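You operate a simulated robot arm through the tools that you are given. There is no shell and no other tool. Be economical: measure what you need, move in short steps, check, and stop when the job is done.

Carry out the task below with a simulated two-armed robot. There is one attempt and no reset: what you move stays moved.

Task
Fit both pins and the black screw into the jig plate.
Fine: silver pin on the wall side, gold pin on the mat side, screw hand-tight.

Only the result counts: the job must be done as asked and must still hold three seconds after the hand-in. Knocking over, shifting, dropping, spilling or breaking anything else fails it.

Robot
Two 7-joint arms with fingered hands on one trunk that stands fixed in place. Base frame: the origin is at the foot of the trunk, x ahead of it, y to its left, z up; the work surface is at about z = 0.86. Lengths are in m, angles in degrees, forces in N, time in s.
The left shoulder is at [0.07, 0.142, 1.114], the right one opposite. With the tool pointing down near the work surface each hand reaches from about 0.44 to 0.8 m from the base axis, measured 20 degrees to its own side. Payload 3.6 kg a hand.
Tool frame (each hand has its own): the origin (TCP) lies between the finger pads and is the grasp point; the fingertips stand 0.025 m ahead of it; z points along the fingers, y is the line along which they close. The gripper opens to 0.088 m. The gripper's body begins 0.029 m behind the TCP. The gripper is a hand of 5 fingers: y runs from the thumb to the fingers, the wrist lies at [-0.013, -0.097, -0.162] in the tool frame.
Orientation is told as [roll, pitch, yaw] about the base's x, y, z axes, in that order, counted from this pose: with the fingers straight down and the wrist toward the robot, the tool's x, y and z point along [0, 1, 0], [1, 0, 0] and [0, 0, -1] of the base frame.

Tools
- The arms move only by the tool apply_moves. It takes "left_rows", "right_rows" or both (then of equal length, played together; a hand with none holds still); each is a list of rows, each a list of 6 numbers: the shift along the tool's x, y, z in m, then the turn, a rotation vector about the tool's x, y, z in degrees. In form: [[dx, dy, dz, wx, wy, wz], ...]. A call has 1 to 20 rows; each row shifts and turns the commanded pose from where the row before left it, along the tool's axes as they then stand. Rows are played at 5 a second. More than 0.05 m and 8.6 degrees between two rows, and nothing of the call is played. A pose out of reach is approached as far as the arm can. The call stops where the force on the tool passes 40 N (or 10 N more than at its start, if that is more) or the arm is blocked; 0.2 s more then pass. In this call time passes only in rows, and 0.2 s behind the last. The reply holds the time, the measured pose of the TCP, the force on the tool along the base axes, the opening and the grip force, in the units named above and with some noise, with the torque about the TCP (base axes, N m) and any sound that the robot's microphone picked up.
- Cameras (640 x 400 px; columns grow to the right, rows downward): "scene" is now at [0.1199, 0.0602, 1.3531]; the picture's right is [0.65, -0.76, 0.00], its down [-0.35, -0.29, -0.89] and it looks along [0.68, 0.58, -0.46] (base axes); focal length 283 px, centre (320, 200). "left" rides on the left gripper at [-0.059, -0.079, -0.105] in its tool frame; the picture's right is [-0.73, -0.32, 0.61], its down [0.62, -0.68, 0.38] and it looks along [0.29, 0.66, 0.70] (tool axes); focal length 234 px, centre (320, 200). "right" rides on the right gripper at [0.059, -0.079, -0.105] in its tool frame; the picture's right is [-0.73, 0.32, -0.61], its down [-0.62, -0.68, 0.38] and it looks along [-0.29, 0.66, 0.70] (tool axes); focal length 234 px, centre (320, 200). There is no depth. A picture from a camera that has moved, and an enlarged one, comes with that camera's place and axes in the base frame and with its lens.
- grab_frame(camera): a new picture of that camera. The clock stands still meanwhile.
- move_column(by): slides the trunk up (or, below 0, down) by that many m; the arms and the scene camera ride with it, the base frame stays. It gives what a move gives, with no picture.
- finger_targets(index, middle, ring, little, thumb_bend, thumb_turn, hand): sets how far each is bent, from 0 (flat) to 1 (curled in); at 0.3 the hand is open as for a grip, at 0.7 the pads meet at the TCP. One left out holds its place. A second passes; each finger stops where it meets its share of the squeeze, and holds until it gets a number again. It is the only way to open and close the hand. It gives what a move gives, with no picture; readings hold the bend of each and the force on index, middle, ring, little, thumb and palm. thumb_turn goes from beside the hand (0) to across from the fingers (1), as for a grip.
- pan_tilt(pan, tilt): turns the head with the scene camera to pan (to the left, within 86 degrees either way) and tilt (down, from -29 to 69), counted from straight ahead of the robot. It gives what a move gives.
- close_up(camera, box): a new picture of the part [left, top, right, bottom] of that camera's present view, enlarged. The clock stands still meanwhile.
- sign_off(): hands the job in; it is judged then, once.

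Go step by step. Nothing tells you positions but the pictures and the camera data: compare them with the known pose of the tool, close in by small moves and look again before you grip or let go. The budget is 120 turns and 94 pictures, counting those below and the enlarged ones. Unless the task says otherwise, let go and move clear before handing in, and close with one line.

The tools are called after "Request:" by a JSON object that holds its "method" and its "body". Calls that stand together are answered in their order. apply_moves: Moves the arms, as the interface text tells. Its arguments: {"type":"object","properties":{"left_rows":{"type":"array"},"right_rows":{"type":"array"}},"required":[]} The other tools are called the same way: move_column (by) slides the trunk up or down; finger_targets (index, middle, ring, little, thumb_bend, thumb_turn, hand) moves the fingers one by one; pan_tilt (pan, tilt) turns the head that bears the scene camera; grab_frame (camera) takes a picture; close_up (camera, box) takes an enlarged picture of a part of a camera's view; sign_off () hands the job in.

At the start:

```text
t: 0.0
left_ee_pos: [0.3154, 0.4722, 1.132]
left_ee_rot: [0.0, 0.0, 0.0]
left_force: [0.0, 0.0, 0.3]
left_ft_torque: [-0.01, 0.01, -0.01]
left_opening: 0.0876
left_gripper_force: 0.1
left_shape: jaw
left_bend: [0.3, 0.3, 0.3, 0.3, 0.3, 0.98]
left_finger forces: [0.0, 0.0, 0.0, 0.0, 0.1, 0.0]
right_ee_pos: [0.4734, 0.0632, 1.2084]
right_ee_rot: [-0.1, 0.1, 0.0]
right_force: [-0.5, 0.5, -0.3]
right_ft_torque: [-0.01, 0.01, 0.01]
right_opening: 0.0876
right_gripper_force: 0.1
right_shape: jaw
right_bend: [0.3, 0.3, 0.3, 0.3, 0.3, 0.98]
right_finger forces: [0.1, 0.0, 0.1, 0.0, 0.1, 0.0]
trunk travel left (down, up): [-0.65, 0.29]
head pan, tilt: [40.3, 27.1]
```

scene: 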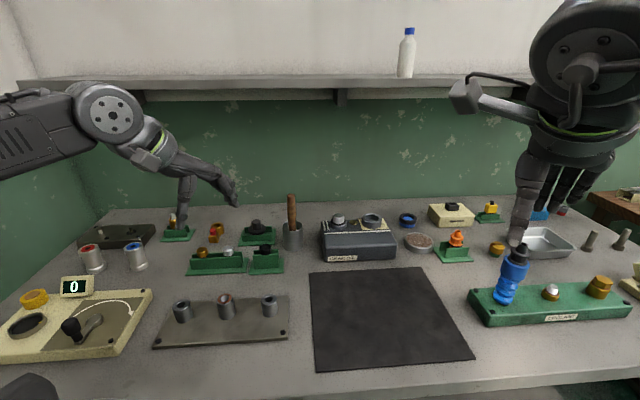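
right: 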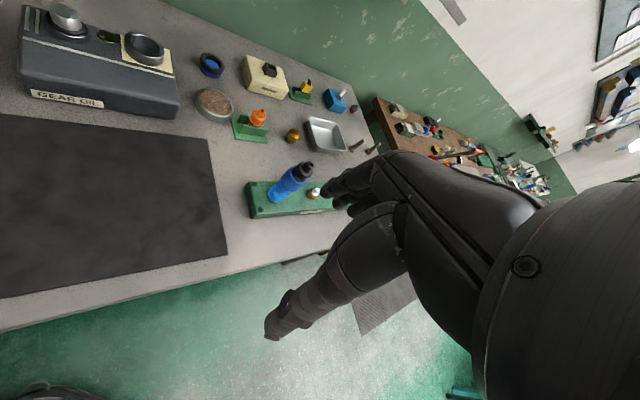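
left: 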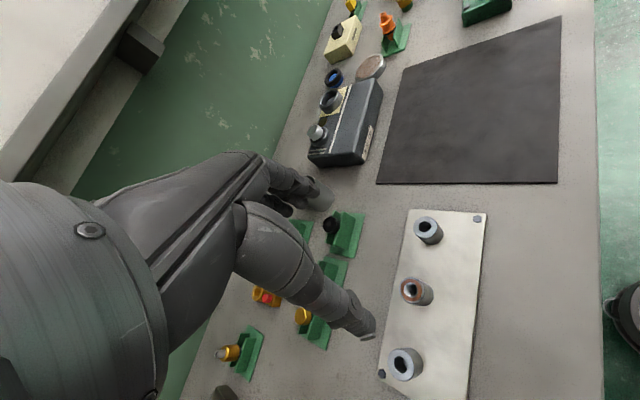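

I see a jig plate with three bushings in front left of the mat, and green holders behind it holding pins and maybe the screw. I'll look closer at those first.

Request:
{"method": "close_up", "body": {"camera": "scene", "box": [140, 180, 320, 290]}}

Request:
{"method": "close_up", "body": {"camera": "scene", "box": [140, 270, 320, 380]}}

Request:
{"method": "close_up", "body": {"camera": "left", "box": [200, 190, 500, 400]}}

```text
3.56 times, centred on (230, 235) of scene
camera zoom: at [0.1199, 0.0602, 1.3531], right [0.65, -0.76, 0.0], down [-0.35, -0.29, -0.89], along [0.68, 0.58, -0.46], focal length 1006 px, centre (640, 76)
```

zoom: 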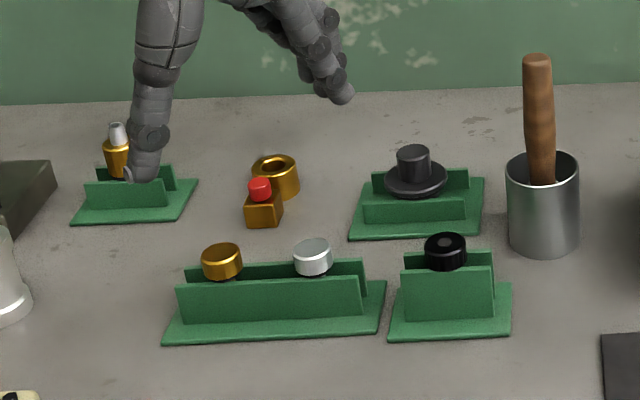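

```text
3.56 times, centred on (230, 325) of scene
camera zoom: at [0.1199, 0.0602, 1.3531], right [0.65, -0.76, 0.0], down [-0.35, -0.29, -0.89], along [0.68, 0.58, -0.46], focal length 1006 px, centre (640, -244)
```

zoom: 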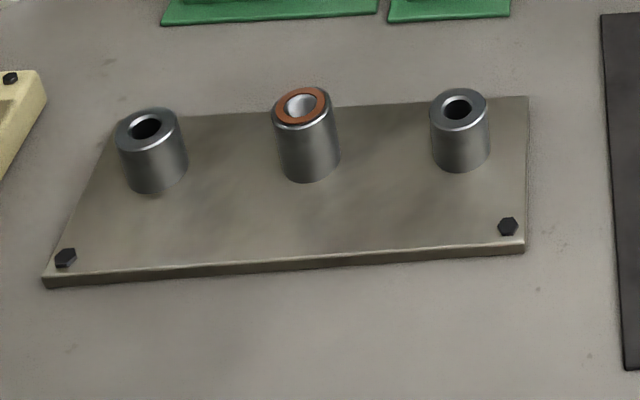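

```text
1.90 times, centred on (350, 295) of left
camera zoom: at [0.2361, 0.414, 1.2385], right [-0.32, -0.73, -0.61], down [-0.68, 0.62, -0.38], along [0.66, 0.29, -0.7], focal length 446 px, centre (263, 19)
```

zoom: 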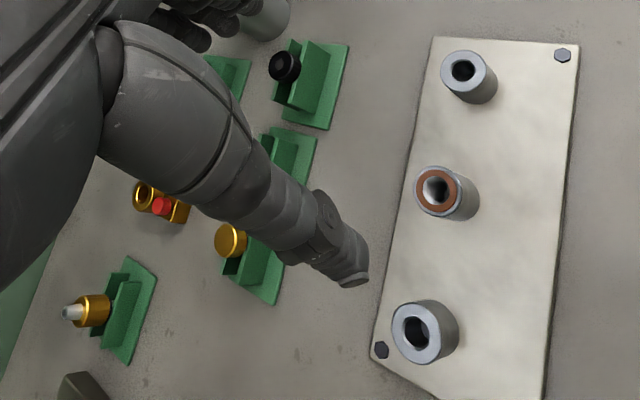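

The rack behind the plate holds the gold and silver pins, and the black screw sits in a rack next to it. I estimate gold at (0.355, 0.633), silver at (0.398, 0.591) and the screw at (0.46, 0.527). The bushings come out at about (0.249, 0.532), (0.314, 0.480) and (0.371, 0.411). I'll move the left hand above and beside the racks for a second view.

Request:
{"method": "apply_moves", "body": {"left_rows": [[0.047, 0.001, 0.02, 0, 0, 0], [0.047, 0.001, 0.02, 0, 0, 0], [0.047, 0.001, 0.02, 0, 0, 0], [0.047, 0.001, 0.02, 0, 0, 0], [0, 0, 0, 0, 0, -8], [0, 0, 0, 0, 0, -8], [0, 0, 0, 0, 0, -8], [0, 0, 0, 0, 0, -8], [0, 0, 0, 0, 0, -8]]}}

Request:
{"method": "grab_frame", "body": {"camera": "left"}}

Request:
{"method": "grab_frame", "body": {"camera": "scene"}}

```text
refused: row 1 steps farther than a row can; nothing moved
```

```text
87 pictures are left
camera left: at [0.2361, 0.414, 1.2385], right [-0.32, -0.73, -0.61], down [-0.68, 0.62, -0.38], along [0.66, 0.29, -0.7], focal length 234 px, centre (320, 200)
```

left: 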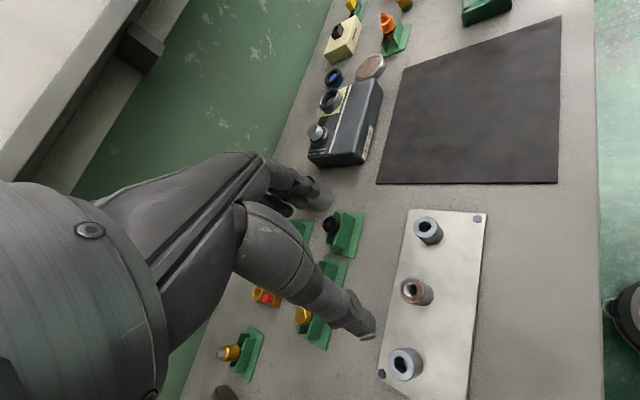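

```text
86 pictures are left
camera scene: at [0.1199, 0.0602, 1.3531], right [0.65, -0.76, 0.0], down [-0.35, -0.29, -0.89], along [0.68, 0.58, -0.46], focal length 283 px, centre (320, 200)
```

scene: 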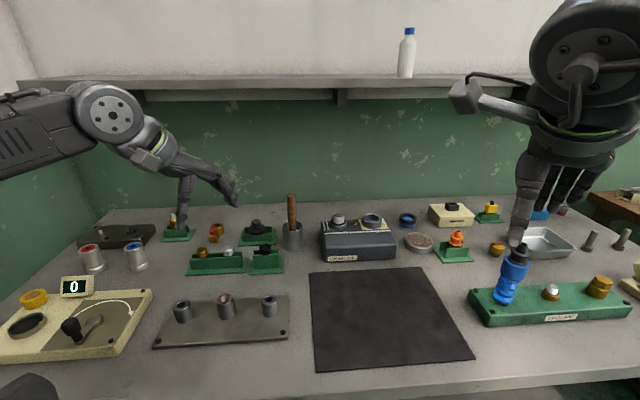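

The first row was refused as too long a step, so I'll use shorter rows.

Request:
{"method": "apply_moves", "body": {"left_rows": [[0.038, 0.001, 0.016, 0, 0, 0], [0.038, 0.001, 0.016, 0, 0, 0], [0.038, 0.001, 0.016, 0, 0, 0], [0.038, 0.001, 0.016, 0, 0, 0], [0.038, 0.001, 0.016, 0, 0, 0], [0, 0, 0, 0, 0, -8], [0, 0, 0, 0, 0, -8], [0, 0, 0, 0, 0, -8], [0, 0, 0, 0, 0, -8], [0, 0, 0, 0, 0, -8]]}}

```text
t: 2.2
left_ee_pos: [0.3208, 0.6618, 1.0531]
left_ee_rot: [0.0, 0.0, 40.1]
left_force: [0.0, -0.4, -0.6]
left_ft_torque: [0.02, 0.01, -0.05]
left_opening: 0.0875
left_gripper_force: 0.0
left_shape: jaw
left_bend: [0.3, 0.3, 0.3, 0.3, 0.3, 0.98]
left_finger forces: [0.0, 0.0, 0.0, 0.1, 0.0, 0.0]
right_ee_pos: [0.4748, 0.0617, 1.209]
right_ee_rot: [0.1, 0.0, 0.0]
right_force: [0.3, -0.2, 0.4]
right_ft_torque: [0.04, 0.01, -0.01]
right_opening: 0.0877
right_gripper_force: 0.0
right_shape: jaw
right_bend: [0.3, 0.3, 0.3, 0.3, 0.3, 0.98]
right_finger forces: [0.1, 0.0, 0.0, 0.0, 0.0, 0.0]
trunk travel left (down, up): [-0.65, 0.29]
head pan, tilt: [40.3, 27.1]
```

The hand reached the viewpoint. Now I'll look through the left camera.

Request:
{"method": "grab_frame", "body": {"camera": "left"}}

Request:
{"method": "grab_frame", "body": {"camera": "scene"}}

```text
85 pictures are left
camera left: at [0.2976, 0.5669, 1.1583], right [0.22, -0.76, -0.61], down [-0.92, 0.04, -0.38], along [0.32, 0.65, -0.7], focal length 234 px, centre (320, 200)
```

left: 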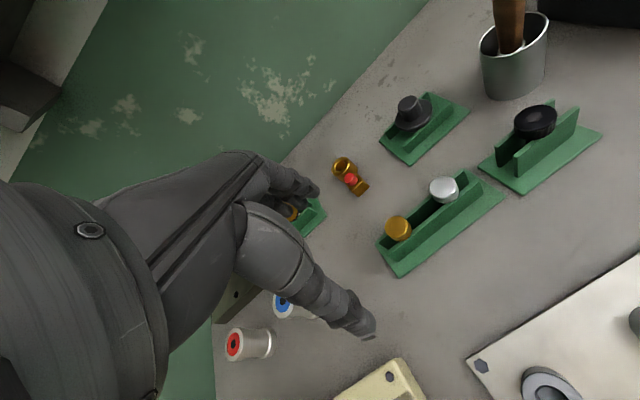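

```text
84 pictures are left
camera scene: at [0.1202, 0.0601, 1.353], right [0.65, -0.76, 0.0], down [-0.35, -0.29, -0.89], along [0.68, 0.58, -0.46], focal length 283 px, centre (320, 200)
```

scene: 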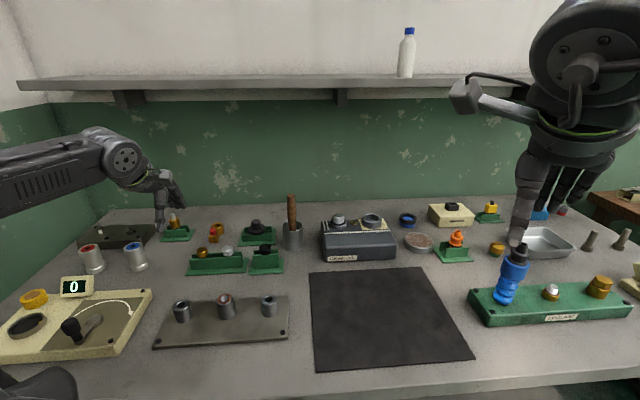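

Triangulating gives gold (0.375, 0.673), silver (0.422, 0.630) and screw (0.482, 0.553), all with tops near z = 0.907. The bushings are at wall side (0.258, 0.556), middle (0.321, 0.490) and mat side (0.382, 0.423), with tops near z = 0.893. Next I'll zoom in on the racks.

Request:
{"method": "close_up", "body": {"camera": "left", "box": [360, 90, 620, 280]}}

Request:
{"method": "close_up", "body": {"camera": "scene", "box": [180, 235, 290, 285]}}

```text
2.11 times, centred on (490, 185) of left
camera zoom: at [0.2976, 0.5669, 1.1583], right [0.22, -0.76, -0.61], down [-0.92, 0.04, -0.38], along [0.32, 0.65, -0.7], focal length 493 px, centre (-38, 232)
```

zoom: 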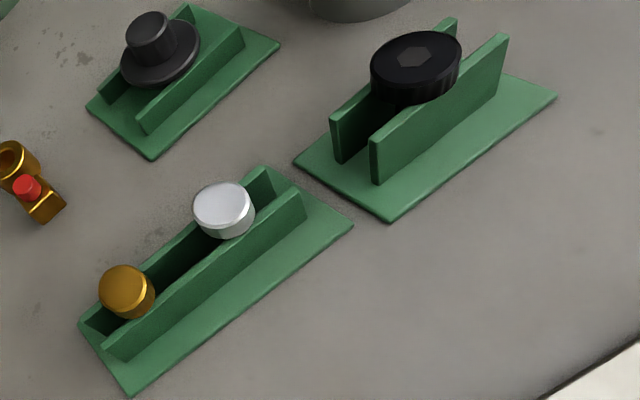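

```text
5.82 times, centred on (235, 260) of scene
camera zoom: at [0.1202, 0.0601, 1.353], right [0.65, -0.76, 0.0], down [-0.35, -0.29, -0.89], along [0.68, 0.58, -0.46], focal length 1646 px, centre (814, -149)
```

zoom: 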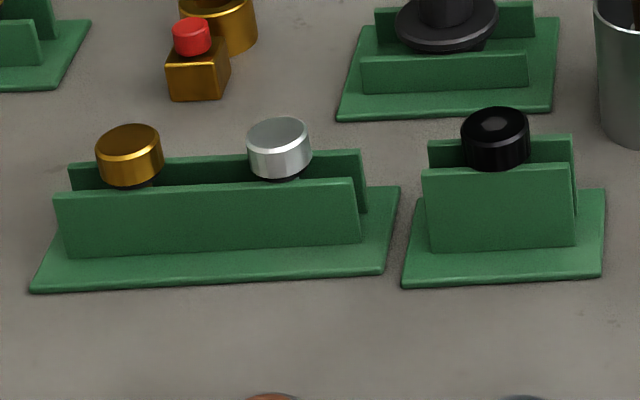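

The heads sit just above the rack walls, about 0.029 m across and 0.018 m tall. I'll take silver first and move above it.

Request:
{"method": "apply_moves", "body": {"left_rows": [[-0.0298, 0.0188, 0.0243, 0, 0, 0], [-0.0298, 0.0188, 0.0243, 0, 0, 0], [-0.0298, 0.0188, 0.0243, 0, 0, 0]]}}

Request:
{"method": "grab_frame", "body": {"camera": "left"}}

Request:
{"method": "close_up", "body": {"camera": "scene", "box": [150, 170, 320, 290]}}

```text
t: 3.0
left_ee_pos: [0.4226, 0.6307, 0.979]
left_ee_rot: [0.0, 0.1, 40.1]
left_force: [-0.2, 0.3, -0.5]
left_ft_torque: [0.03, 0.04, -0.01]
left_opening: 0.0878
left_gripper_force: 0.1
left_shape: jaw
left_bend: [0.3, 0.3, 0.3, 0.3, 0.3, 0.98]
left_finger forces: [0.1, 0.0, 0.0, 0.0, 0.0, 0.1]
right_ee_pos: [0.4743, 0.0632, 1.2084]
right_ee_rot: [-0.1, 0.1, 0.1]
right_force: [0.2, -0.3, 0.1]
right_ft_torque: [0.01, 0.01, 0.0]
right_opening: 0.0879
right_gripper_force: 0.1
right_shape: jaw
right_bend: [0.3, 0.3, 0.3, 0.3, 0.3, 0.98]
right_finger forces: [0.1, 0.0, 0.0, 0.0, 0.0, 0.0]
trunk travel left (down, up): [-0.65, 0.29]
head pan, tilt: [40.3, 27.1]
```

```text
81 pictures are left
camera left: at [0.3998, 0.5358, 1.0839], right [0.22, -0.76, -0.61], down [-0.92, 0.04, -0.38], along [0.32, 0.64, -0.7], focal length 234 px, centre (320, 200)
```

left: 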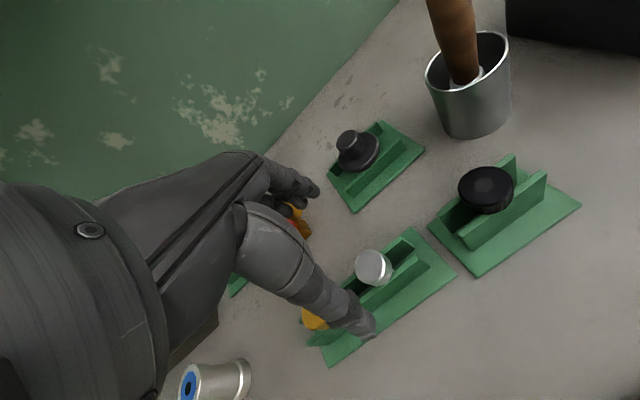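

```text
3.33 times, centred on (235, 230) of scene
camera zoom: at [0.1214, 0.0608, 1.3529], right [0.65, -0.76, 0.0], down [-0.35, -0.3, -0.89], along [0.68, 0.58, -0.46], focal length 943 px, centre (603, 100)
```

zoom: 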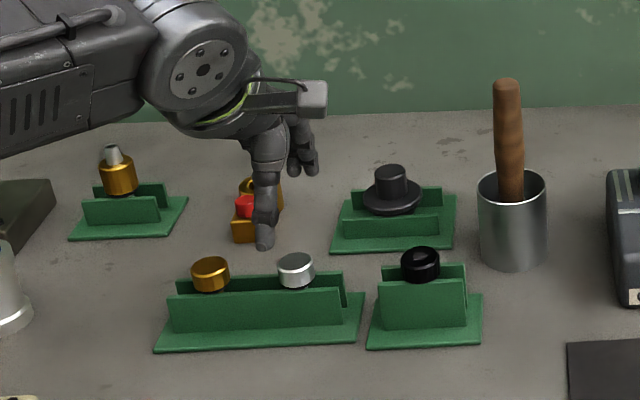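

The silver head is close to where I predicted. I'll nudge about 4 mm toward the thumb side, lower partway and check again.

Request:
{"method": "apply_moves", "body": {"left_rows": [[0, -0.004, 0.02, 0, 0, 0], [0, 0, 0.02, 0, 0, 0]]}}

Request:
{"method": "grab_frame", "body": {"camera": "left"}}

Request:
{"method": "close_up", "body": {"camera": "scene", "box": [180, 210, 276, 270]}}

```text
t: 3.6
left_ee_pos: [0.4189, 0.6266, 0.9373]
left_ee_rot: [-0.1, 0.0, 40.1]
left_force: [-0.5, -0.2, -0.8]
left_ft_torque: [0.03, 0.0, -0.01]
left_opening: 0.0876
left_gripper_force: 0.0
left_shape: jaw
left_bend: [0.3, 0.3, 0.3, 0.3, 0.3, 0.98]
left_finger forces: [0.0, 0.0, 0.0, 0.1, 0.0, 0.0]
right_ee_pos: [0.4743, 0.0636, 1.2079]
right_ee_rot: [-0.1, 0.0, -0.1]
right_force: [-0.2, 0.3, -0.2]
right_ft_torque: [0.0, 0.0, 0.03]
right_opening: 0.0875
right_gripper_force: 0.0
right_shape: jaw
right_bend: [0.3, 0.3, 0.3, 0.3, 0.3, 0.98]
right_finger forces: [0.1, 0.0, 0.1, 0.0, 0.0, 0.0]
trunk travel left (down, up): [-0.65, 0.29]
head pan, tilt: [40.3, 27.1]
```

```text
79 pictures are left
camera left: at [0.3965, 0.5325, 1.044], right [0.22, -0.76, -0.61], down [-0.92, 0.04, -0.38], along [0.32, 0.64, -0.7], focal length 234 px, centre (320, 200)
```

left: 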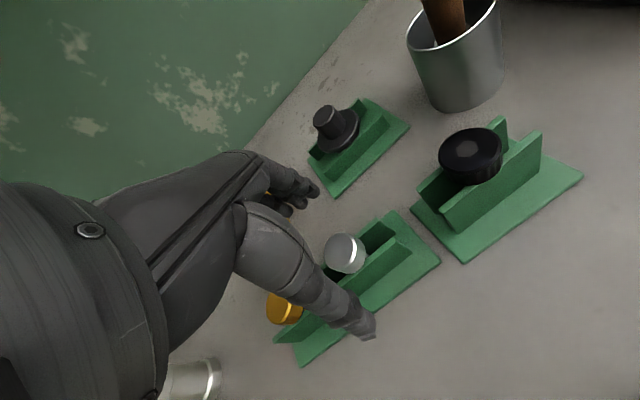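

```text
6.67 times, centred on (228, 240) of scene
camera zoom: at [0.1205, 0.0607, 1.353], right [0.65, -0.76, 0.0], down [-0.35, -0.29, -0.89], along [0.68, 0.58, -0.46], focal length 1886 px, centre (933, -67)
```

zoom: 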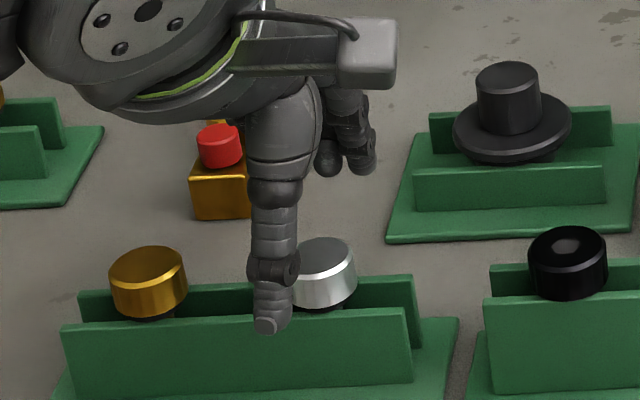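

The scene view puts the head about 5 mm to the right of and nearer than the TCP, with its top near z = 0.913. I'll correct for that and lower so the fingertips stop just above the rack walls.

Request:
{"method": "apply_moves", "body": {"left_rows": [[-0.005, -0.005, 0.0, 0, 0, 0], [0, 0, 0.008, 0, 0, 0], [0, 0, 0.008, 0, 0, 0]]}}

Request:
{"method": "close_up", "body": {"camera": "left", "box": [220, 150, 460, 300]}}

Request:
{"method": "close_up", "body": {"camera": "scene", "box": [190, 220, 270, 270]}}

```text
t: 4.4
left_ee_pos: [0.4182, 0.6198, 0.9229]
left_ee_rot: [0.0, 0.0, 40.0]
left_force: [0.2, 0.3, 0.4]
left_ft_torque: [0.01, -0.04, -0.02]
left_opening: 0.0876
left_gripper_force: 0.1
left_shape: jaw
left_bend: [0.3, 0.3, 0.3, 0.3, 0.3, 0.98]
left_finger forces: [0.0, 0.0, 0.0, 0.0, 0.1, 0.1]
right_ee_pos: [0.4737, 0.0629, 1.2091]
right_ee_rot: [0.0, 0.0, 0.1]
right_force: [-1.0, 1.0, -0.3]
right_ft_torque: [0.03, -0.01, -0.02]
right_opening: 0.0877
right_gripper_force: 0.0
right_shape: jaw
right_bend: [0.3, 0.3, 0.3, 0.3, 0.3, 0.98]
right_finger forces: [0.0, 0.0, 0.1, 0.0, 0.0, 0.1]
trunk travel left (down, up): [-0.65, 0.29]
head pan, tilt: [40.3, 27.1]
```

```text
2.67 times, centred on (340, 225) of left
camera zoom: at [0.3951, 0.5254, 1.0284], right [0.22, -0.76, -0.61], down [-0.92, 0.04, -0.38], along [0.32, 0.64, -0.7], focal length 624 px, centre (267, 133)
```

zoom: 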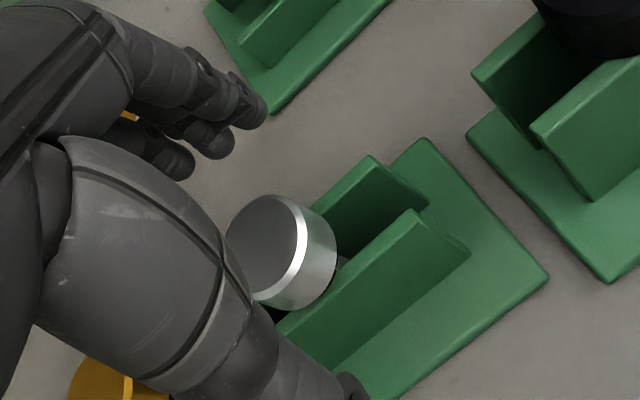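

```text
8.00 times, centred on (230, 245) of scene
camera zoom: at [0.1199, 0.0603, 1.3531], right [0.65, -0.76, 0.0], down [-0.35, -0.29, -0.89], along [0.68, 0.58, -0.46], focal length 2263 px, centre (1040, -160)
```

zoom: 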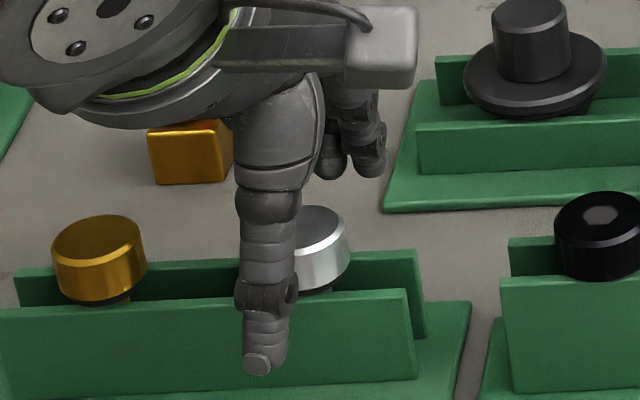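

The TCP is now centred on the head and the fingertips are about 4 mm above the walls. I'll lower 2 mm and close.

Request:
{"method": "apply_moves", "body": {"left_rows": [[0, 0, 0.002, 0, 0, 0]]}}

Request:
{"method": "finger_targets", "body": {"hand": "left", "index": 0.7, "middle": 0.7, "ring": 0.7, "little": 0.7, "thumb_bend": 0.7, "thumb_turn": 1}}

Request:
{"method": "close_up", "body": {"camera": "left", "box": [220, 150, 460, 300]}}

Request:
{"method": "close_up", "body": {"camera": "scene", "box": [190, 220, 270, 270]}}

```text
t: 4.8
left_ee_pos: [0.4173, 0.62, 0.9218]
left_ee_rot: [0.0, 0.1, 40.1]
left_force: [-0.3, -0.4, -0.4]
left_ft_torque: [-0.01, 0.02, 0.01]
left_opening: 0.0876
left_gripper_force: 0.0
left_shape: jaw
left_bend: [0.3, 0.3, 0.3, 0.3, 0.3, 0.98]
left_finger forces: [0.0, 0.1, 0.0, 0.0, 0.0, 0.0]
right_ee_pos: [0.4729, 0.0631, 1.2085]
right_ee_rot: [-0.1, -0.1, 0.0]
right_force: [-0.4, 0.1, -0.3]
right_ft_torque: [-0.02, 0.01, 0.0]
right_opening: 0.0877
right_gripper_force: 0.0
right_shape: jaw
right_bend: [0.3, 0.3, 0.3, 0.3, 0.3, 0.98]
right_finger forces: [0.0, 0.1, 0.0, 0.0, 0.0, 0.1]
trunk travel left (down, up): [-0.65, 0.29]
head pan, tilt: [40.3, 27.1]
```

```text
t: 5.8
left_ee_pos: [0.4194, 0.6208, 0.9227]
left_ee_rot: [0.0, 0.0, 40.0]
left_force: [7.1, 5.8, 4.2]
left_ft_torque: [0.19, -0.19, -0.09]
left_opening: 0.0153
left_gripper_force: 9.4
left_shape: fingers
left_bend: [0.62, 0.61, 0.69, 0.7, 0.64, 1.0]
left_finger forces: [4.8, 8.6, 0.6, 0.1, 4.5, 0.0]
right_ee_pos: [0.4743, 0.0642, 1.2075]
right_ee_rot: [0.0, 0.0, -0.1]
right_force: [-0.5, -0.9, 0.6]
right_ft_torque: [0.02, 0.02, -0.01]
right_opening: 0.0874
right_gripper_force: 0.1
right_shape: jaw
right_bend: [0.3, 0.3, 0.3, 0.3, 0.3, 0.98]
right_finger forces: [0.0, 0.0, 0.1, 0.0, 0.1, 0.1]
trunk travel left (down, up): [-0.65, 0.29]
head pan, tilt: [40.3, 27.1]
```

```text
2.67 times, centred on (340, 225) of left
camera zoom: at [0.3962, 0.5255, 1.0271], right [0.22, -0.76, -0.61], down [-0.92, 0.04, -0.38], along [0.32, 0.64, -0.7], focal length 624 px, centre (267, 133)
```

zoom: 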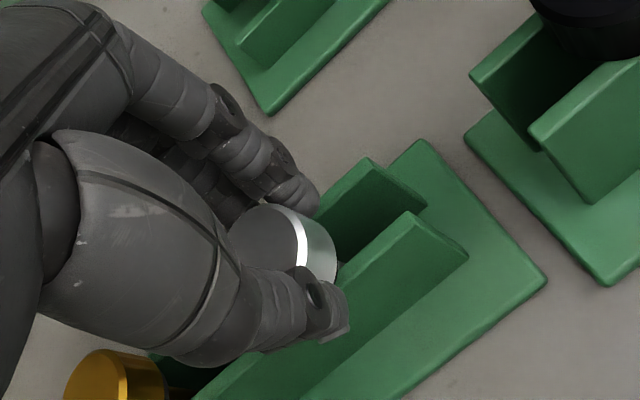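

```text
8.00 times, centred on (230, 245) of scene
camera zoom: at [0.1211, 0.0609, 1.353], right [0.65, -0.76, 0.0], down [-0.35, -0.29, -0.89], along [0.68, 0.58, -0.46], focal length 2263 px, centre (1040, -160)
```

zoom: 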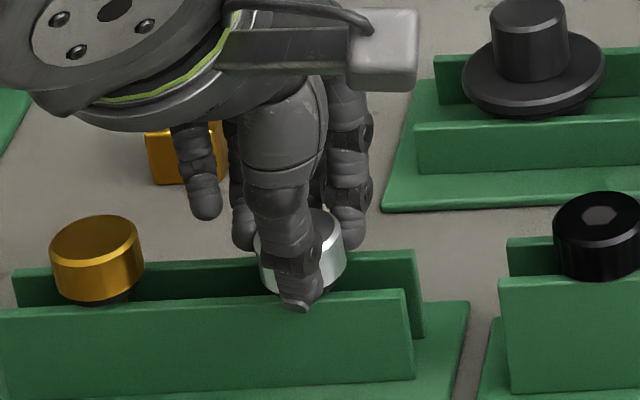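

Index, middle and thumb hold the head, with a small side load against the rack. I'll ease 2 mm toward the fingers to balance it, then lift.

Request:
{"method": "apply_moves", "body": {"left_rows": [[0, 0.002, 0, 0, 0, 0], [0, 0, -0.005, 0, 0, 0], [0, 0, -0.01, 0, 0, 0]]}}

Request:
{"method": "close_up", "body": {"camera": "scene", "box": [190, 220, 270, 270]}}

```text
t: 6.6
left_ee_pos: [0.4199, 0.6204, 0.9372]
left_ee_rot: [0.1, 0.1, 40.0]
left_force: [2.8, 2.1, -1.3]
left_ft_torque: [0.09, -0.1, 0.01]
left_opening: 0.0154
left_gripper_force: 8.3
left_shape: fingers
left_bend: [0.63, 0.62, 0.7, 0.7, 0.62, 1.0]
left_finger forces: [3.2, 6.2, 0.1, 0.0, 6.3, 0.1]
right_ee_pos: [0.4723, 0.0634, 1.2085]
right_ee_rot: [0.0, 0.0, 0.0]
right_force: [1.0, 0.5, 0.5]
right_ft_torque: [0.03, -0.02, 0.0]
right_opening: 0.0875
right_gripper_force: 0.0
right_shape: jaw
right_bend: [0.3, 0.3, 0.3, 0.3, 0.3, 0.98]
right_finger forces: [0.0, 0.0, 0.0, 0.1, 0.1, 0.1]
trunk travel left (down, up): [-0.65, 0.29]
head pan, tilt: [40.3, 27.1]
```

```text
8.00 times, centred on (230, 245) of scene
camera zoom: at [0.1201, 0.0603, 1.353], right [0.65, -0.76, 0.0], down [-0.35, -0.29, -0.89], along [0.68, 0.58, -0.46], focal length 2263 px, centre (1040, -160)
```

zoom: 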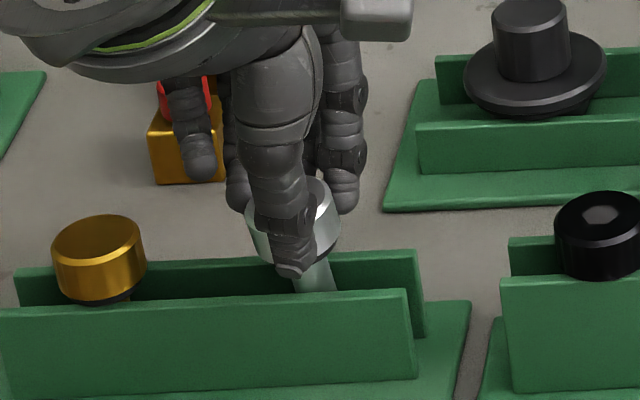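

The pin is coming out but looks tilted in the grip. I'll lift clear and inspect it.

Request:
{"method": "apply_moves", "body": {"left_rows": [[0, 0, -0.02, 0, 0, 0], [0, 0, -0.03, 0, 0, 0], [0, 0, -0.03, 0, 0, 0]]}}

Request:
{"method": "close_up", "body": {"camera": "scene", "box": [170, 180, 282, 250]}}

Request:
{"method": "close_up", "body": {"camera": "left", "box": [220, 150, 460, 300]}}

```text
t: 7.4
left_ee_pos: [0.4195, 0.6223, 1.0175]
left_ee_rot: [0.0, 0.1, 39.9]
left_force: [0.0, -0.4, -1.4]
left_ft_torque: [-0.03, 0.01, 0.0]
left_opening: 0.0156
left_gripper_force: 7.7
left_shape: fingers
left_bend: [0.64, 0.64, 0.7, 0.7, 0.62, 1.0]
left_finger forces: [2.8, 5.0, 0.1, 0.0, 7.2, 0.0]
right_ee_pos: [0.4721, 0.0622, 1.2088]
right_ee_rot: [0.0, 0.0, -0.1]
right_force: [0.1, -0.2, -0.2]
right_ft_torque: [0.02, 0.01, 0.02]
right_opening: 0.0876
right_gripper_force: 0.2
right_shape: jaw
right_bend: [0.3, 0.3, 0.3, 0.3, 0.3, 0.98]
right_finger forces: [0.0, 0.0, 0.0, 0.0, 0.0, 0.0]
trunk travel left (down, up): [-0.65, 0.29]
head pan, tilt: [40.3, 27.1]
```

```text
5.71 times, centred on (226, 215) of scene
camera zoom: at [0.1199, 0.0601, 1.353], right [0.65, -0.76, 0.0], down [-0.35, -0.29, -0.89], along [0.68, 0.58, -0.46], focal length 1617 px, centre (857, 114)
```

zoom: 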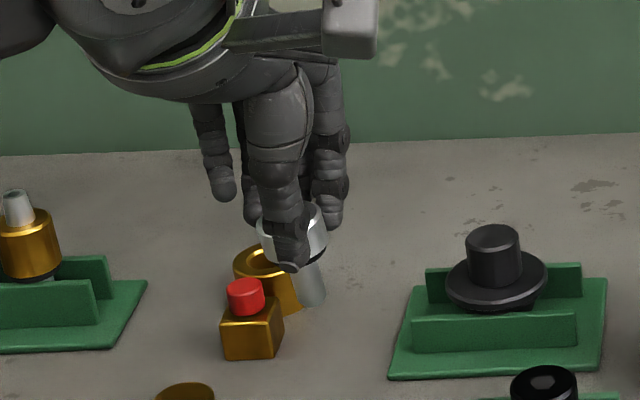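

```text
2.67 times, centred on (340, 225) of left
camera zoom: at [0.3964, 0.5271, 1.1227], right [0.22, -0.76, -0.61], down [-0.92, 0.04, -0.38], along [0.32, 0.64, -0.7], focal length 624 px, centre (267, 133)
```

zoom: 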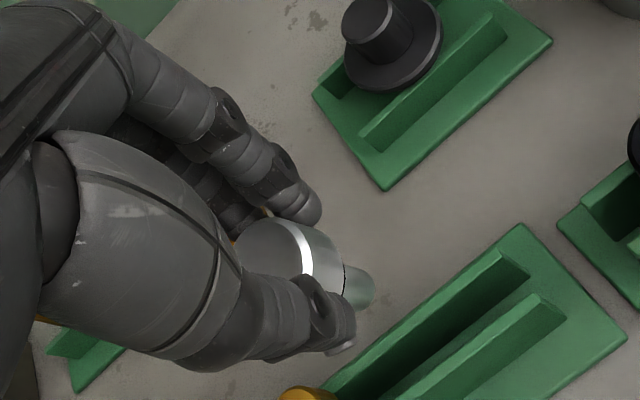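

The pin is held with some tilt. I'll zoom in to measure it.

Request:
{"method": "close_up", "body": {"camera": "scene", "box": [206, 212, 238, 232]}}

Request:
{"method": "close_up", "body": {"camera": "left", "box": [292, 220, 372, 270]}}

```text
16.00 times, centred on (222, 222) of scene
camera zoom: at [0.1199, 0.0601, 1.353], right [0.65, -0.76, 0.0], down [-0.35, -0.29, -0.89], along [0.68, 0.58, -0.46], focal length 4526 px, centre (1888, -152)
```

zoom: 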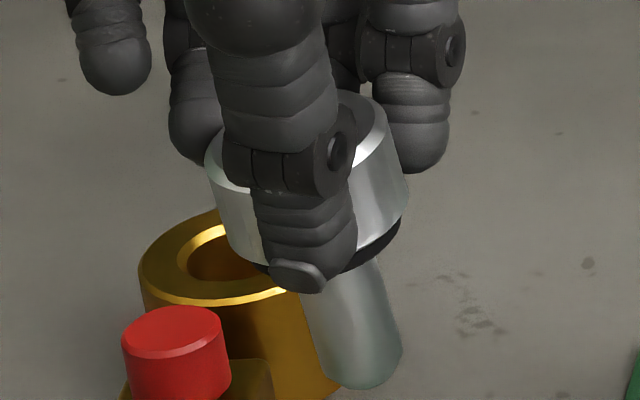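

```text
8.00 times, centred on (332, 245) of left
camera zoom: at [0.3964, 0.5271, 1.1227], right [0.22, -0.76, -0.61], down [-0.92, 0.04, -0.38], along [0.32, 0.64, -0.7], focal length 1873 px, centre (224, -160)
```

zoom: 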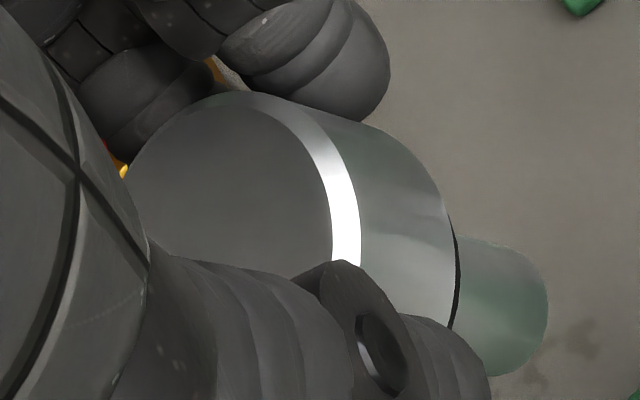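

The tilt shows mostly about the scene viewing axis. I'll carry the pin above the wall-side bushing and yaw the hand, which gives the scene camera a second angle on the same tilt.

Request:
{"method": "apply_moves", "body": {"left_rows": [[0.0131, -0.0412, 0, 0, 0, 0], [0.0131, -0.0412, 0, 0, 0, 0], [0.0131, -0.0412, 0, 0, 0, 0], [0.0131, -0.0412, 0, 0, 0, 0]]}}

Request:
{"method": "close_up", "body": {"camera": "scene", "box": [140, 220, 220, 270]}}

Request:
{"method": "apply_moves", "body": {"left_rows": [[0, 0, 0, 0, 0, 8], [0, 0, 0, 0, 0, 8], [0, 0, 0, 0, 0, 8], [0, 0, 0, 0, 0, 8], [0, 0, 0, 0, 0, 8], [0, 0, 0, 0, 0, 8], [0, 0, 0, 0, 0, 8]]}}

Request:
{"method": "close_up", "body": {"camera": "scene", "box": [140, 220, 220, 270]}}

```text
t: 8.4
left_ee_pos: [0.2543, 0.5533, 1.0177]
left_ee_rot: [-0.1, 0.0, 40.1]
left_force: [-0.3, -0.5, -0.9]
left_ft_torque: [-0.01, -0.03, -0.01]
left_opening: 0.0148
left_gripper_force: 7.3
left_shape: fingers
left_bend: [0.65, 0.64, 0.7, 0.7, 0.62, 1.0]
left_finger forces: [2.9, 5.0, 0.1, 0.0, 7.1, 0.1]
right_ee_pos: [0.4715, 0.0613, 1.2099]
right_ee_rot: [0.1, 0.0, 0.0]
right_force: [0.0, -0.3, 1.0]
right_ft_torque: [-0.02, -0.01, 0.01]
right_opening: 0.0876
right_gripper_force: 0.1
right_shape: jaw
right_bend: [0.3, 0.3, 0.3, 0.3, 0.3, 0.98]
right_finger forces: [0.0, 0.1, 0.1, 0.0, 0.0, 0.0]
trunk travel left (down, up): [-0.65, 0.29]
head pan, tilt: [40.3, 27.1]
```

```text
8.00 times, centred on (180, 245) of scene
camera zoom: at [0.1176, 0.0584, 1.3534], right [0.65, -0.76, 0.0], down [-0.35, -0.29, -0.89], along [0.68, 0.58, -0.45], focal length 2263 px, centre (1440, -160)
```

zoom: 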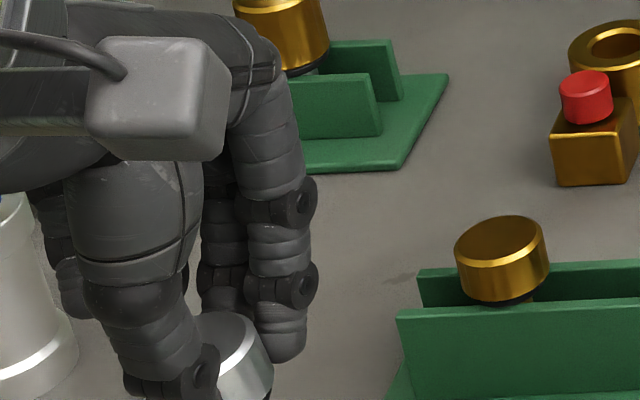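

```text
t: 10.0
left_ee_pos: [0.2589, 0.5552, 1.017]
left_ee_rot: [0.0, -0.1, -16.3]
left_force: [1.0, 0.0, -1.3]
left_ft_torque: [-0.02, 0.03, -0.01]
left_opening: 0.0151
left_gripper_force: 6.9
left_shape: fingers
left_bend: [0.65, 0.64, 0.7, 0.7, 0.62, 1.0]
left_finger forces: [2.9, 5.1, 0.0, 0.0, 7.0, 0.0]
right_ee_pos: [0.473, 0.064, 1.2087]
right_ee_rot: [0.0, 0.0, 0.0]
right_force: [-0.1, -0.5, -0.4]
right_ft_torque: [-0.03, -0.04, 0.02]
right_opening: 0.0875
right_gripper_force: 0.1
right_shape: jaw
right_bend: [0.3, 0.3, 0.3, 0.3, 0.3, 0.98]
right_finger forces: [0.1, 0.0, 0.1, 0.0, 0.1, 0.1]
trunk travel left (down, up): [-0.65, 0.29]
head pan, tilt: [40.3, 27.1]
```

```text
8.00 times, centred on (180, 245) of scene
camera zoom: at [0.1202, 0.0608, 1.353], right [0.65, -0.76, 0.0], down [-0.35, -0.29, -0.89], along [0.68, 0.58, -0.46], focal length 2263 px, centre (1440, -160)
```

zoom: 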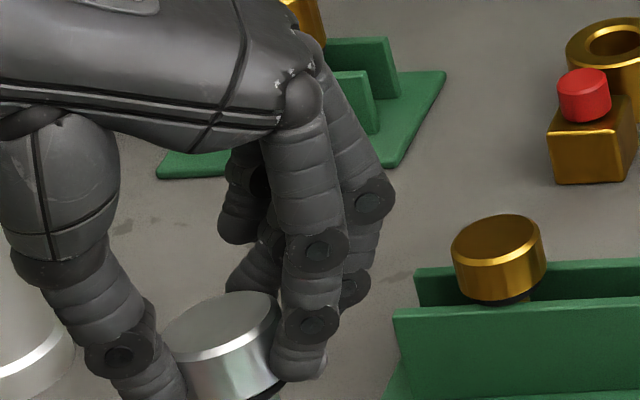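

The second angle shows the grip clearly. I'll look at the shank from here.

Request:
{"method": "close_up", "body": {"camera": "scene", "box": [140, 245, 204, 285]}}

Request:
{"method": "close_up", "body": {"camera": "left", "box": [250, 180, 410, 280]}}

```text
10.00 times, centred on (172, 265) of scene
camera zoom: at [0.1202, 0.0608, 1.353], right [0.65, -0.76, 0.0], down [-0.35, -0.29, -0.89], along [0.68, 0.58, -0.46], focal length 2829 px, centre (1800, -450)
```

zoom: 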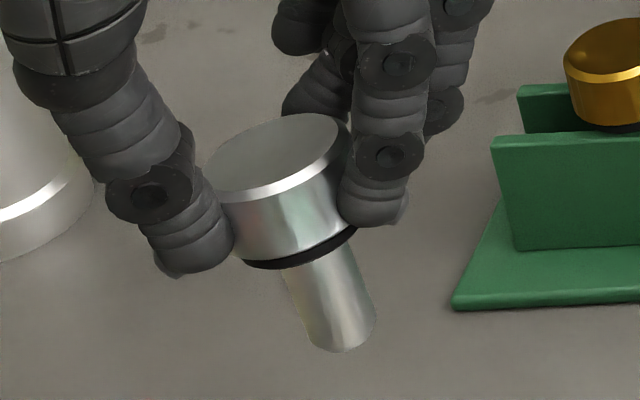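

```text
4.00 times, centred on (330, 230) of left
camera zoom: at [0.1668, 0.5223, 1.1222], right [-0.51, -0.61, -0.61], down [-0.48, 0.79, -0.38], along [0.71, 0.1, -0.7], focal length 937 px, centre (280, 80)
```

zoom: 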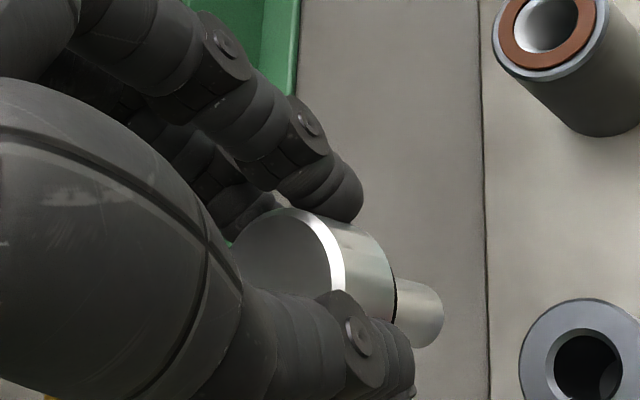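

This view shows the pin leaning about 4° toward tool −x and 3° toward the fingers. Its tip is at (0.261, 0.559, 0.961) and the bushing top at (0.2575, 0.5535, 0.892). I'll straighten the pin, align it and come down partway.

Request:
{"method": "apply_moves", "body": {"left_rows": [[-0.01, 0.0014, 0, 3.3, 4.1, 0], [-0.0016, 0.0013, 0.0225, 0, 0, 0], [-0.0016, 0.0013, 0.0225, 0, 0, 0]]}}

Request:
{"method": "close_up", "body": {"camera": "scene", "box": [140, 270, 220, 320]}}

Request:
{"method": "close_up", "body": {"camera": "left", "box": [250, 180, 410, 280]}}

```text
t: 10.8
left_ee_pos: [0.2564, 0.5465, 0.9708]
left_ee_rot: [4.1, 3.2, -15.9]
left_force: [-0.4, 0.7, -0.4]
left_ft_torque: [-0.03, 0.01, -0.04]
left_opening: 0.015
left_gripper_force: 7.3
left_shape: fingers
left_bend: [0.65, 0.64, 0.7, 0.7, 0.62, 1.0]
left_finger forces: [2.9, 5.1, 0.0, 0.0, 7.0, 0.0]
right_ee_pos: [0.4726, 0.0637, 1.2073]
right_ee_rot: [0.0, 0.0, 0.0]
right_force: [-0.4, -0.8, -0.5]
right_ft_torque: [0.0, 0.01, -0.01]
right_opening: 0.0876
right_gripper_force: 0.0
right_shape: jaw
right_bend: [0.3, 0.3, 0.3, 0.3, 0.3, 0.98]
right_finger forces: [0.0, 0.0, 0.0, 0.0, 0.0, 0.0]
trunk travel left (down, up): [-0.65, 0.29]
head pan, tilt: [40.3, 27.1]
```

```text
8.00 times, centred on (180, 295) of scene
camera zoom: at [0.12, 0.0607, 1.353], right [0.65, -0.76, 0.0], down [-0.35, -0.29, -0.89], along [0.68, 0.58, -0.46], focal length 2263 px, centre (1440, -560)
```

zoom: 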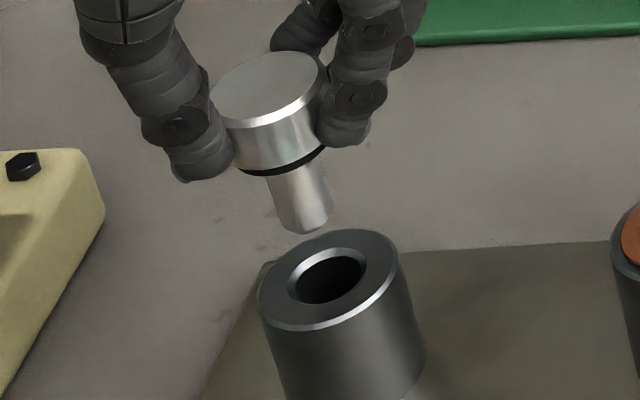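

```text
4.00 times, centred on (330, 230) of left
camera zoom: at [0.1681, 0.504, 1.0769], right [-0.53, -0.56, -0.64], down [-0.5, 0.82, -0.3], along [0.69, 0.16, -0.71], focal length 937 px, centre (280, 80)
```

zoom: 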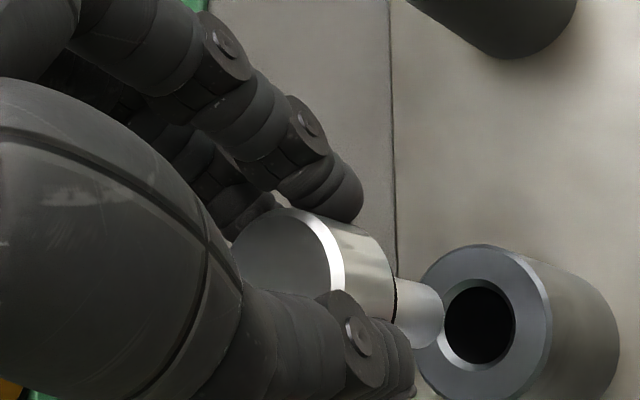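

The pin is nearly upright and close to being over the bore. I'll zoom once more from both cameras before coming down.

Request:
{"method": "close_up", "body": {"camera": "left", "box": [300, 220, 396, 280]}}

Request:
{"method": "close_up", "body": {"camera": "scene", "box": [160, 278, 200, 303]}}

```text
6.67 times, centred on (348, 250) of left
camera zoom: at [0.1681, 0.504, 1.0769], right [-0.53, -0.56, -0.64], down [-0.5, 0.82, -0.3], along [0.69, 0.16, -0.71], focal length 1561 px, centre (133, -133)
```

zoom: 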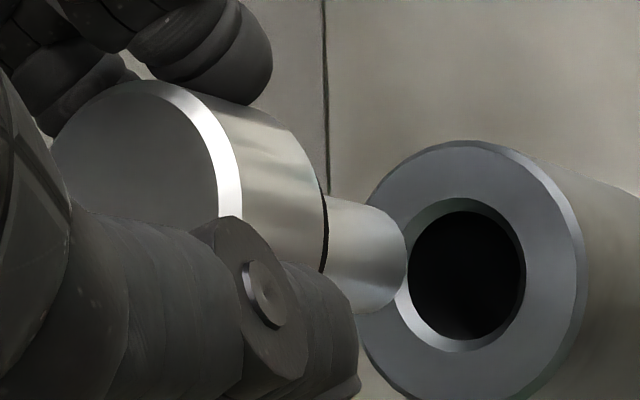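

```text
16.00 times, centred on (180, 290) of scene
camera zoom: at [0.12, 0.0607, 1.353], right [0.65, -0.76, 0.0], down [-0.35, -0.29, -0.89], along [0.68, 0.58, -0.46], focal length 4526 px, centre (2560, -1248)
```

zoom: 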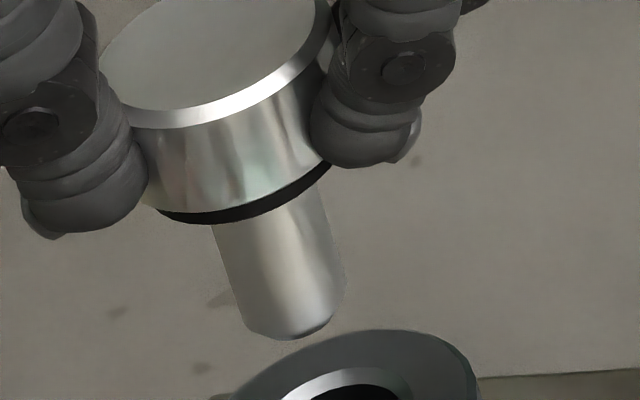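

Triangulation puts the tip at (0.2577, 0.5564, 0.912) and the bore at (0.2578, 0.5556, 0.891), so they are well aligned. I'll come down carefully.

Request:
{"method": "apply_moves", "body": {"left_rows": [[-0.0014, 0.0007, 0.01, 0, 0, 0], [-0.0006, 0.0005, 0.008, 0, 0, 0], [-0.0005, 0.0004, 0.006, 0, 0, 0]]}}

Request:
{"method": "close_up", "body": {"camera": "scene", "box": [150, 278, 206, 313]}}

```text
t: 11.6
left_ee_pos: [0.2575, 0.5445, 0.9478]
left_ee_rot: [4.2, 3.3, -15.9]
left_force: [0.3, 0.4, -1.5]
left_ft_torque: [0.04, -0.03, -0.01]
left_opening: 0.0148
left_gripper_force: 7.2
left_shape: fingers
left_bend: [0.65, 0.64, 0.7, 0.7, 0.62, 1.0]
left_finger forces: [2.9, 4.9, 0.1, 0.0, 6.9, 0.1]
right_ee_pos: [0.474, 0.063, 1.2087]
right_ee_rot: [0.0, 0.0, 0.0]
right_force: [0.3, 0.0, 0.7]
right_ft_torque: [0.0, 0.0, 0.0]
right_opening: 0.0879
right_gripper_force: 0.1
right_shape: jaw
right_bend: [0.3, 0.3, 0.3, 0.3, 0.3, 0.98]
right_finger forces: [0.0, 0.1, 0.0, 0.0, 0.0, 0.1]
trunk travel left (down, up): [-0.65, 0.29]
head pan, tilt: [40.3, 27.1]
```

```text
11.43 times, centred on (178, 296) of scene
camera zoom: at [0.12, 0.0603, 1.353], right [0.65, -0.76, 0.0], down [-0.35, -0.29, -0.89], along [0.68, 0.58, -0.46], focal length 3233 px, centre (1943, -891)
```

zoom: 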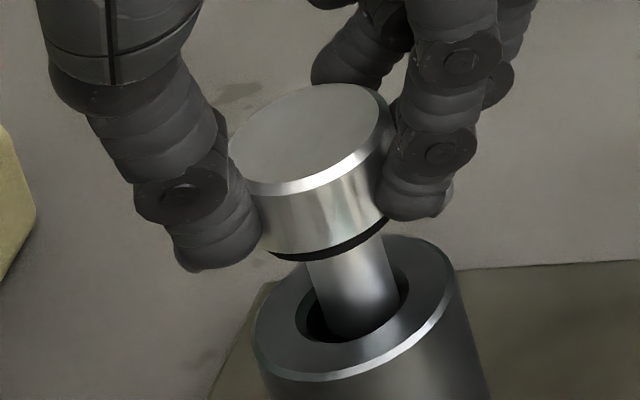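

The tip is in the bore with no contact force. I'll continue down.

Request:
{"method": "apply_moves", "body": {"left_rows": [[-0.0003, 0.0002, 0.004, 0, 0, 0], [-0.0003, 0.0002, 0.004, 0, 0, 0], [-0.0003, 0.0002, 0.004, 0, 0, 0]]}}

Request:
{"method": "close_up", "body": {"camera": "scene", "box": [150, 278, 206, 313]}}

```text
t: 12.4
left_ee_pos: [0.2576, 0.5442, 0.9361]
left_ee_rot: [4.1, 3.4, -16.0]
left_force: [0.4, 0.0, -1.3]
left_ft_torque: [0.01, -0.01, 0.0]
left_opening: 0.015
left_gripper_force: 7.0
left_shape: fingers
left_bend: [0.65, 0.64, 0.7, 0.7, 0.62, 1.0]
left_finger forces: [2.8, 4.9, 0.0, 0.0, 6.9, 0.1]
right_ee_pos: [0.4732, 0.0637, 1.2086]
right_ee_rot: [0.0, 0.0, 0.0]
right_force: [0.0, 0.3, -0.1]
right_ft_torque: [0.0, -0.02, -0.02]
right_opening: 0.0877
right_gripper_force: 0.1
right_shape: jaw
right_bend: [0.3, 0.3, 0.3, 0.3, 0.3, 0.98]
right_finger forces: [0.0, 0.1, 0.1, 0.1, 0.0, 0.1]
trunk travel left (down, up): [-0.65, 0.29]
head pan, tilt: [40.3, 27.1]
```

```text
11.43 times, centred on (178, 296) of scene
camera zoom: at [0.1199, 0.0604, 1.353], right [0.65, -0.76, 0.0], down [-0.35, -0.29, -0.89], along [0.68, 0.58, -0.46], focal length 3233 px, centre (1943, -891)
```

zoom: 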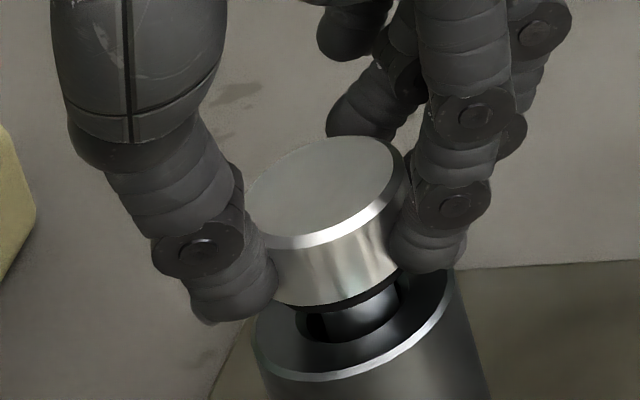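

There is still no contact and roughly 9 mm remain. I'll go on in 3 mm steps until it seats.

Request:
{"method": "apply_moves", "body": {"left_rows": [[-0.0002, 0.0002, 0.003, 0, 0, 0], [-0.0002, 0.0002, 0.003, 0, 0, 0], [-0.0002, 0.0001, 0.002, 0, 0, 0]]}}

Request:
{"method": "close_up", "body": {"camera": "scene", "box": [150, 278, 206, 313]}}

```text
t: 13.2
left_ee_pos: [0.2554, 0.5446, 0.9272]
left_ee_rot: [4.1, 3.4, -15.9]
left_force: [-0.2, 0.4, -0.3]
left_ft_torque: [0.01, 0.04, -0.01]
left_opening: 0.0148
left_gripper_force: 7.2
left_shape: fingers
left_bend: [0.65, 0.64, 0.7, 0.7, 0.62, 1.0]
left_finger forces: [2.8, 5.0, 0.0, 0.0, 7.1, 0.0]
right_ee_pos: [0.4733, 0.0626, 1.2083]
right_ee_rot: [0.0, 0.0, -0.1]
right_force: [-0.6, -0.3, 0.4]
right_ft_torque: [-0.01, 0.02, -0.03]
right_opening: 0.0879
right_gripper_force: 0.0
right_shape: jaw
right_bend: [0.3, 0.3, 0.3, 0.3, 0.3, 0.98]
right_finger forces: [0.1, 0.0, 0.0, 0.0, 0.1, 0.0]
trunk travel left (down, up): [-0.65, 0.29]
head pan, tilt: [40.3, 27.1]
```

```text
11.43 times, centred on (178, 296) of scene
camera zoom: at [0.1199, 0.0603, 1.3531], right [0.65, -0.76, 0.0], down [-0.35, -0.29, -0.89], along [0.68, 0.58, -0.46], focal length 3233 px, centre (1943, -891)
```

zoom: 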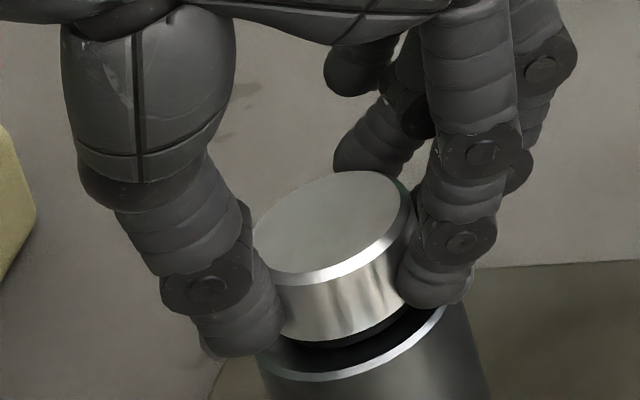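

About 3–4 mm of gap is left, so I'll press on gently.

Request:
{"method": "apply_moves", "body": {"left_rows": [[-0.0001, 0.0001, 0.002, 0, 0, 0], [-0.0001, 0.0001, 0.0015, 0, 0, 0], [-0.0001, 0.0001, 0.001, 0, 0, 0]]}}

Request:
{"method": "close_up", "body": {"camera": "scene", "box": [150, 278, 206, 313]}}

```text
t: 14.0
left_ee_pos: [0.2577, 0.5447, 0.9231]
left_ee_rot: [4.2, 3.2, -15.9]
left_force: [3.2, 1.0, 9.8]
left_ft_torque: [0.1, -0.26, 0.0]
left_opening: 0.0154
left_gripper_force: 14.0
left_shape: fingers
left_bend: [0.66, 0.63, 0.7, 0.7, 0.61, 1.0]
left_finger forces: [2.8, 17.9, 0.0, 0.1, 7.8, 0.0]
right_ee_pos: [0.473, 0.0617, 1.2087]
right_ee_rot: [0.2, 0.0, 0.0]
right_force: [-0.6, 0.0, 0.6]
right_ft_torque: [0.02, -0.03, -0.01]
right_opening: 0.0878
right_gripper_force: 0.1
right_shape: jaw
right_bend: [0.3, 0.3, 0.3, 0.3, 0.3, 0.98]
right_finger forces: [0.0, 0.0, 0.0, 0.0, 0.0, 0.0]
trunk travel left (down, up): [-0.65, 0.29]
head pan, tilt: [40.3, 27.1]
```

```text
11.43 times, centred on (178, 296) of scene
camera zoom: at [0.1197, 0.0587, 1.3533], right [0.65, -0.76, 0.0], down [-0.35, -0.29, -0.89], along [0.68, 0.58, -0.45], focal length 3233 px, centre (1943, -891)
```

zoom: 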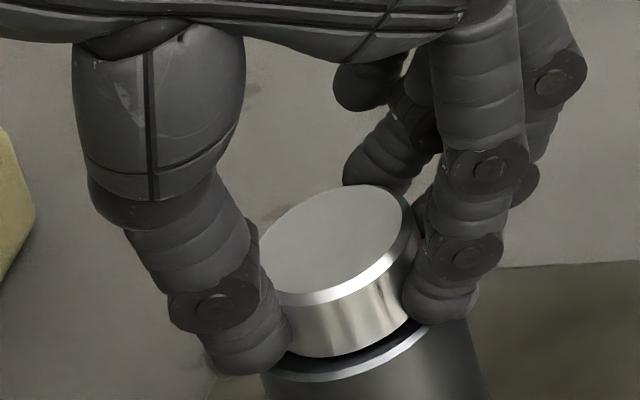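

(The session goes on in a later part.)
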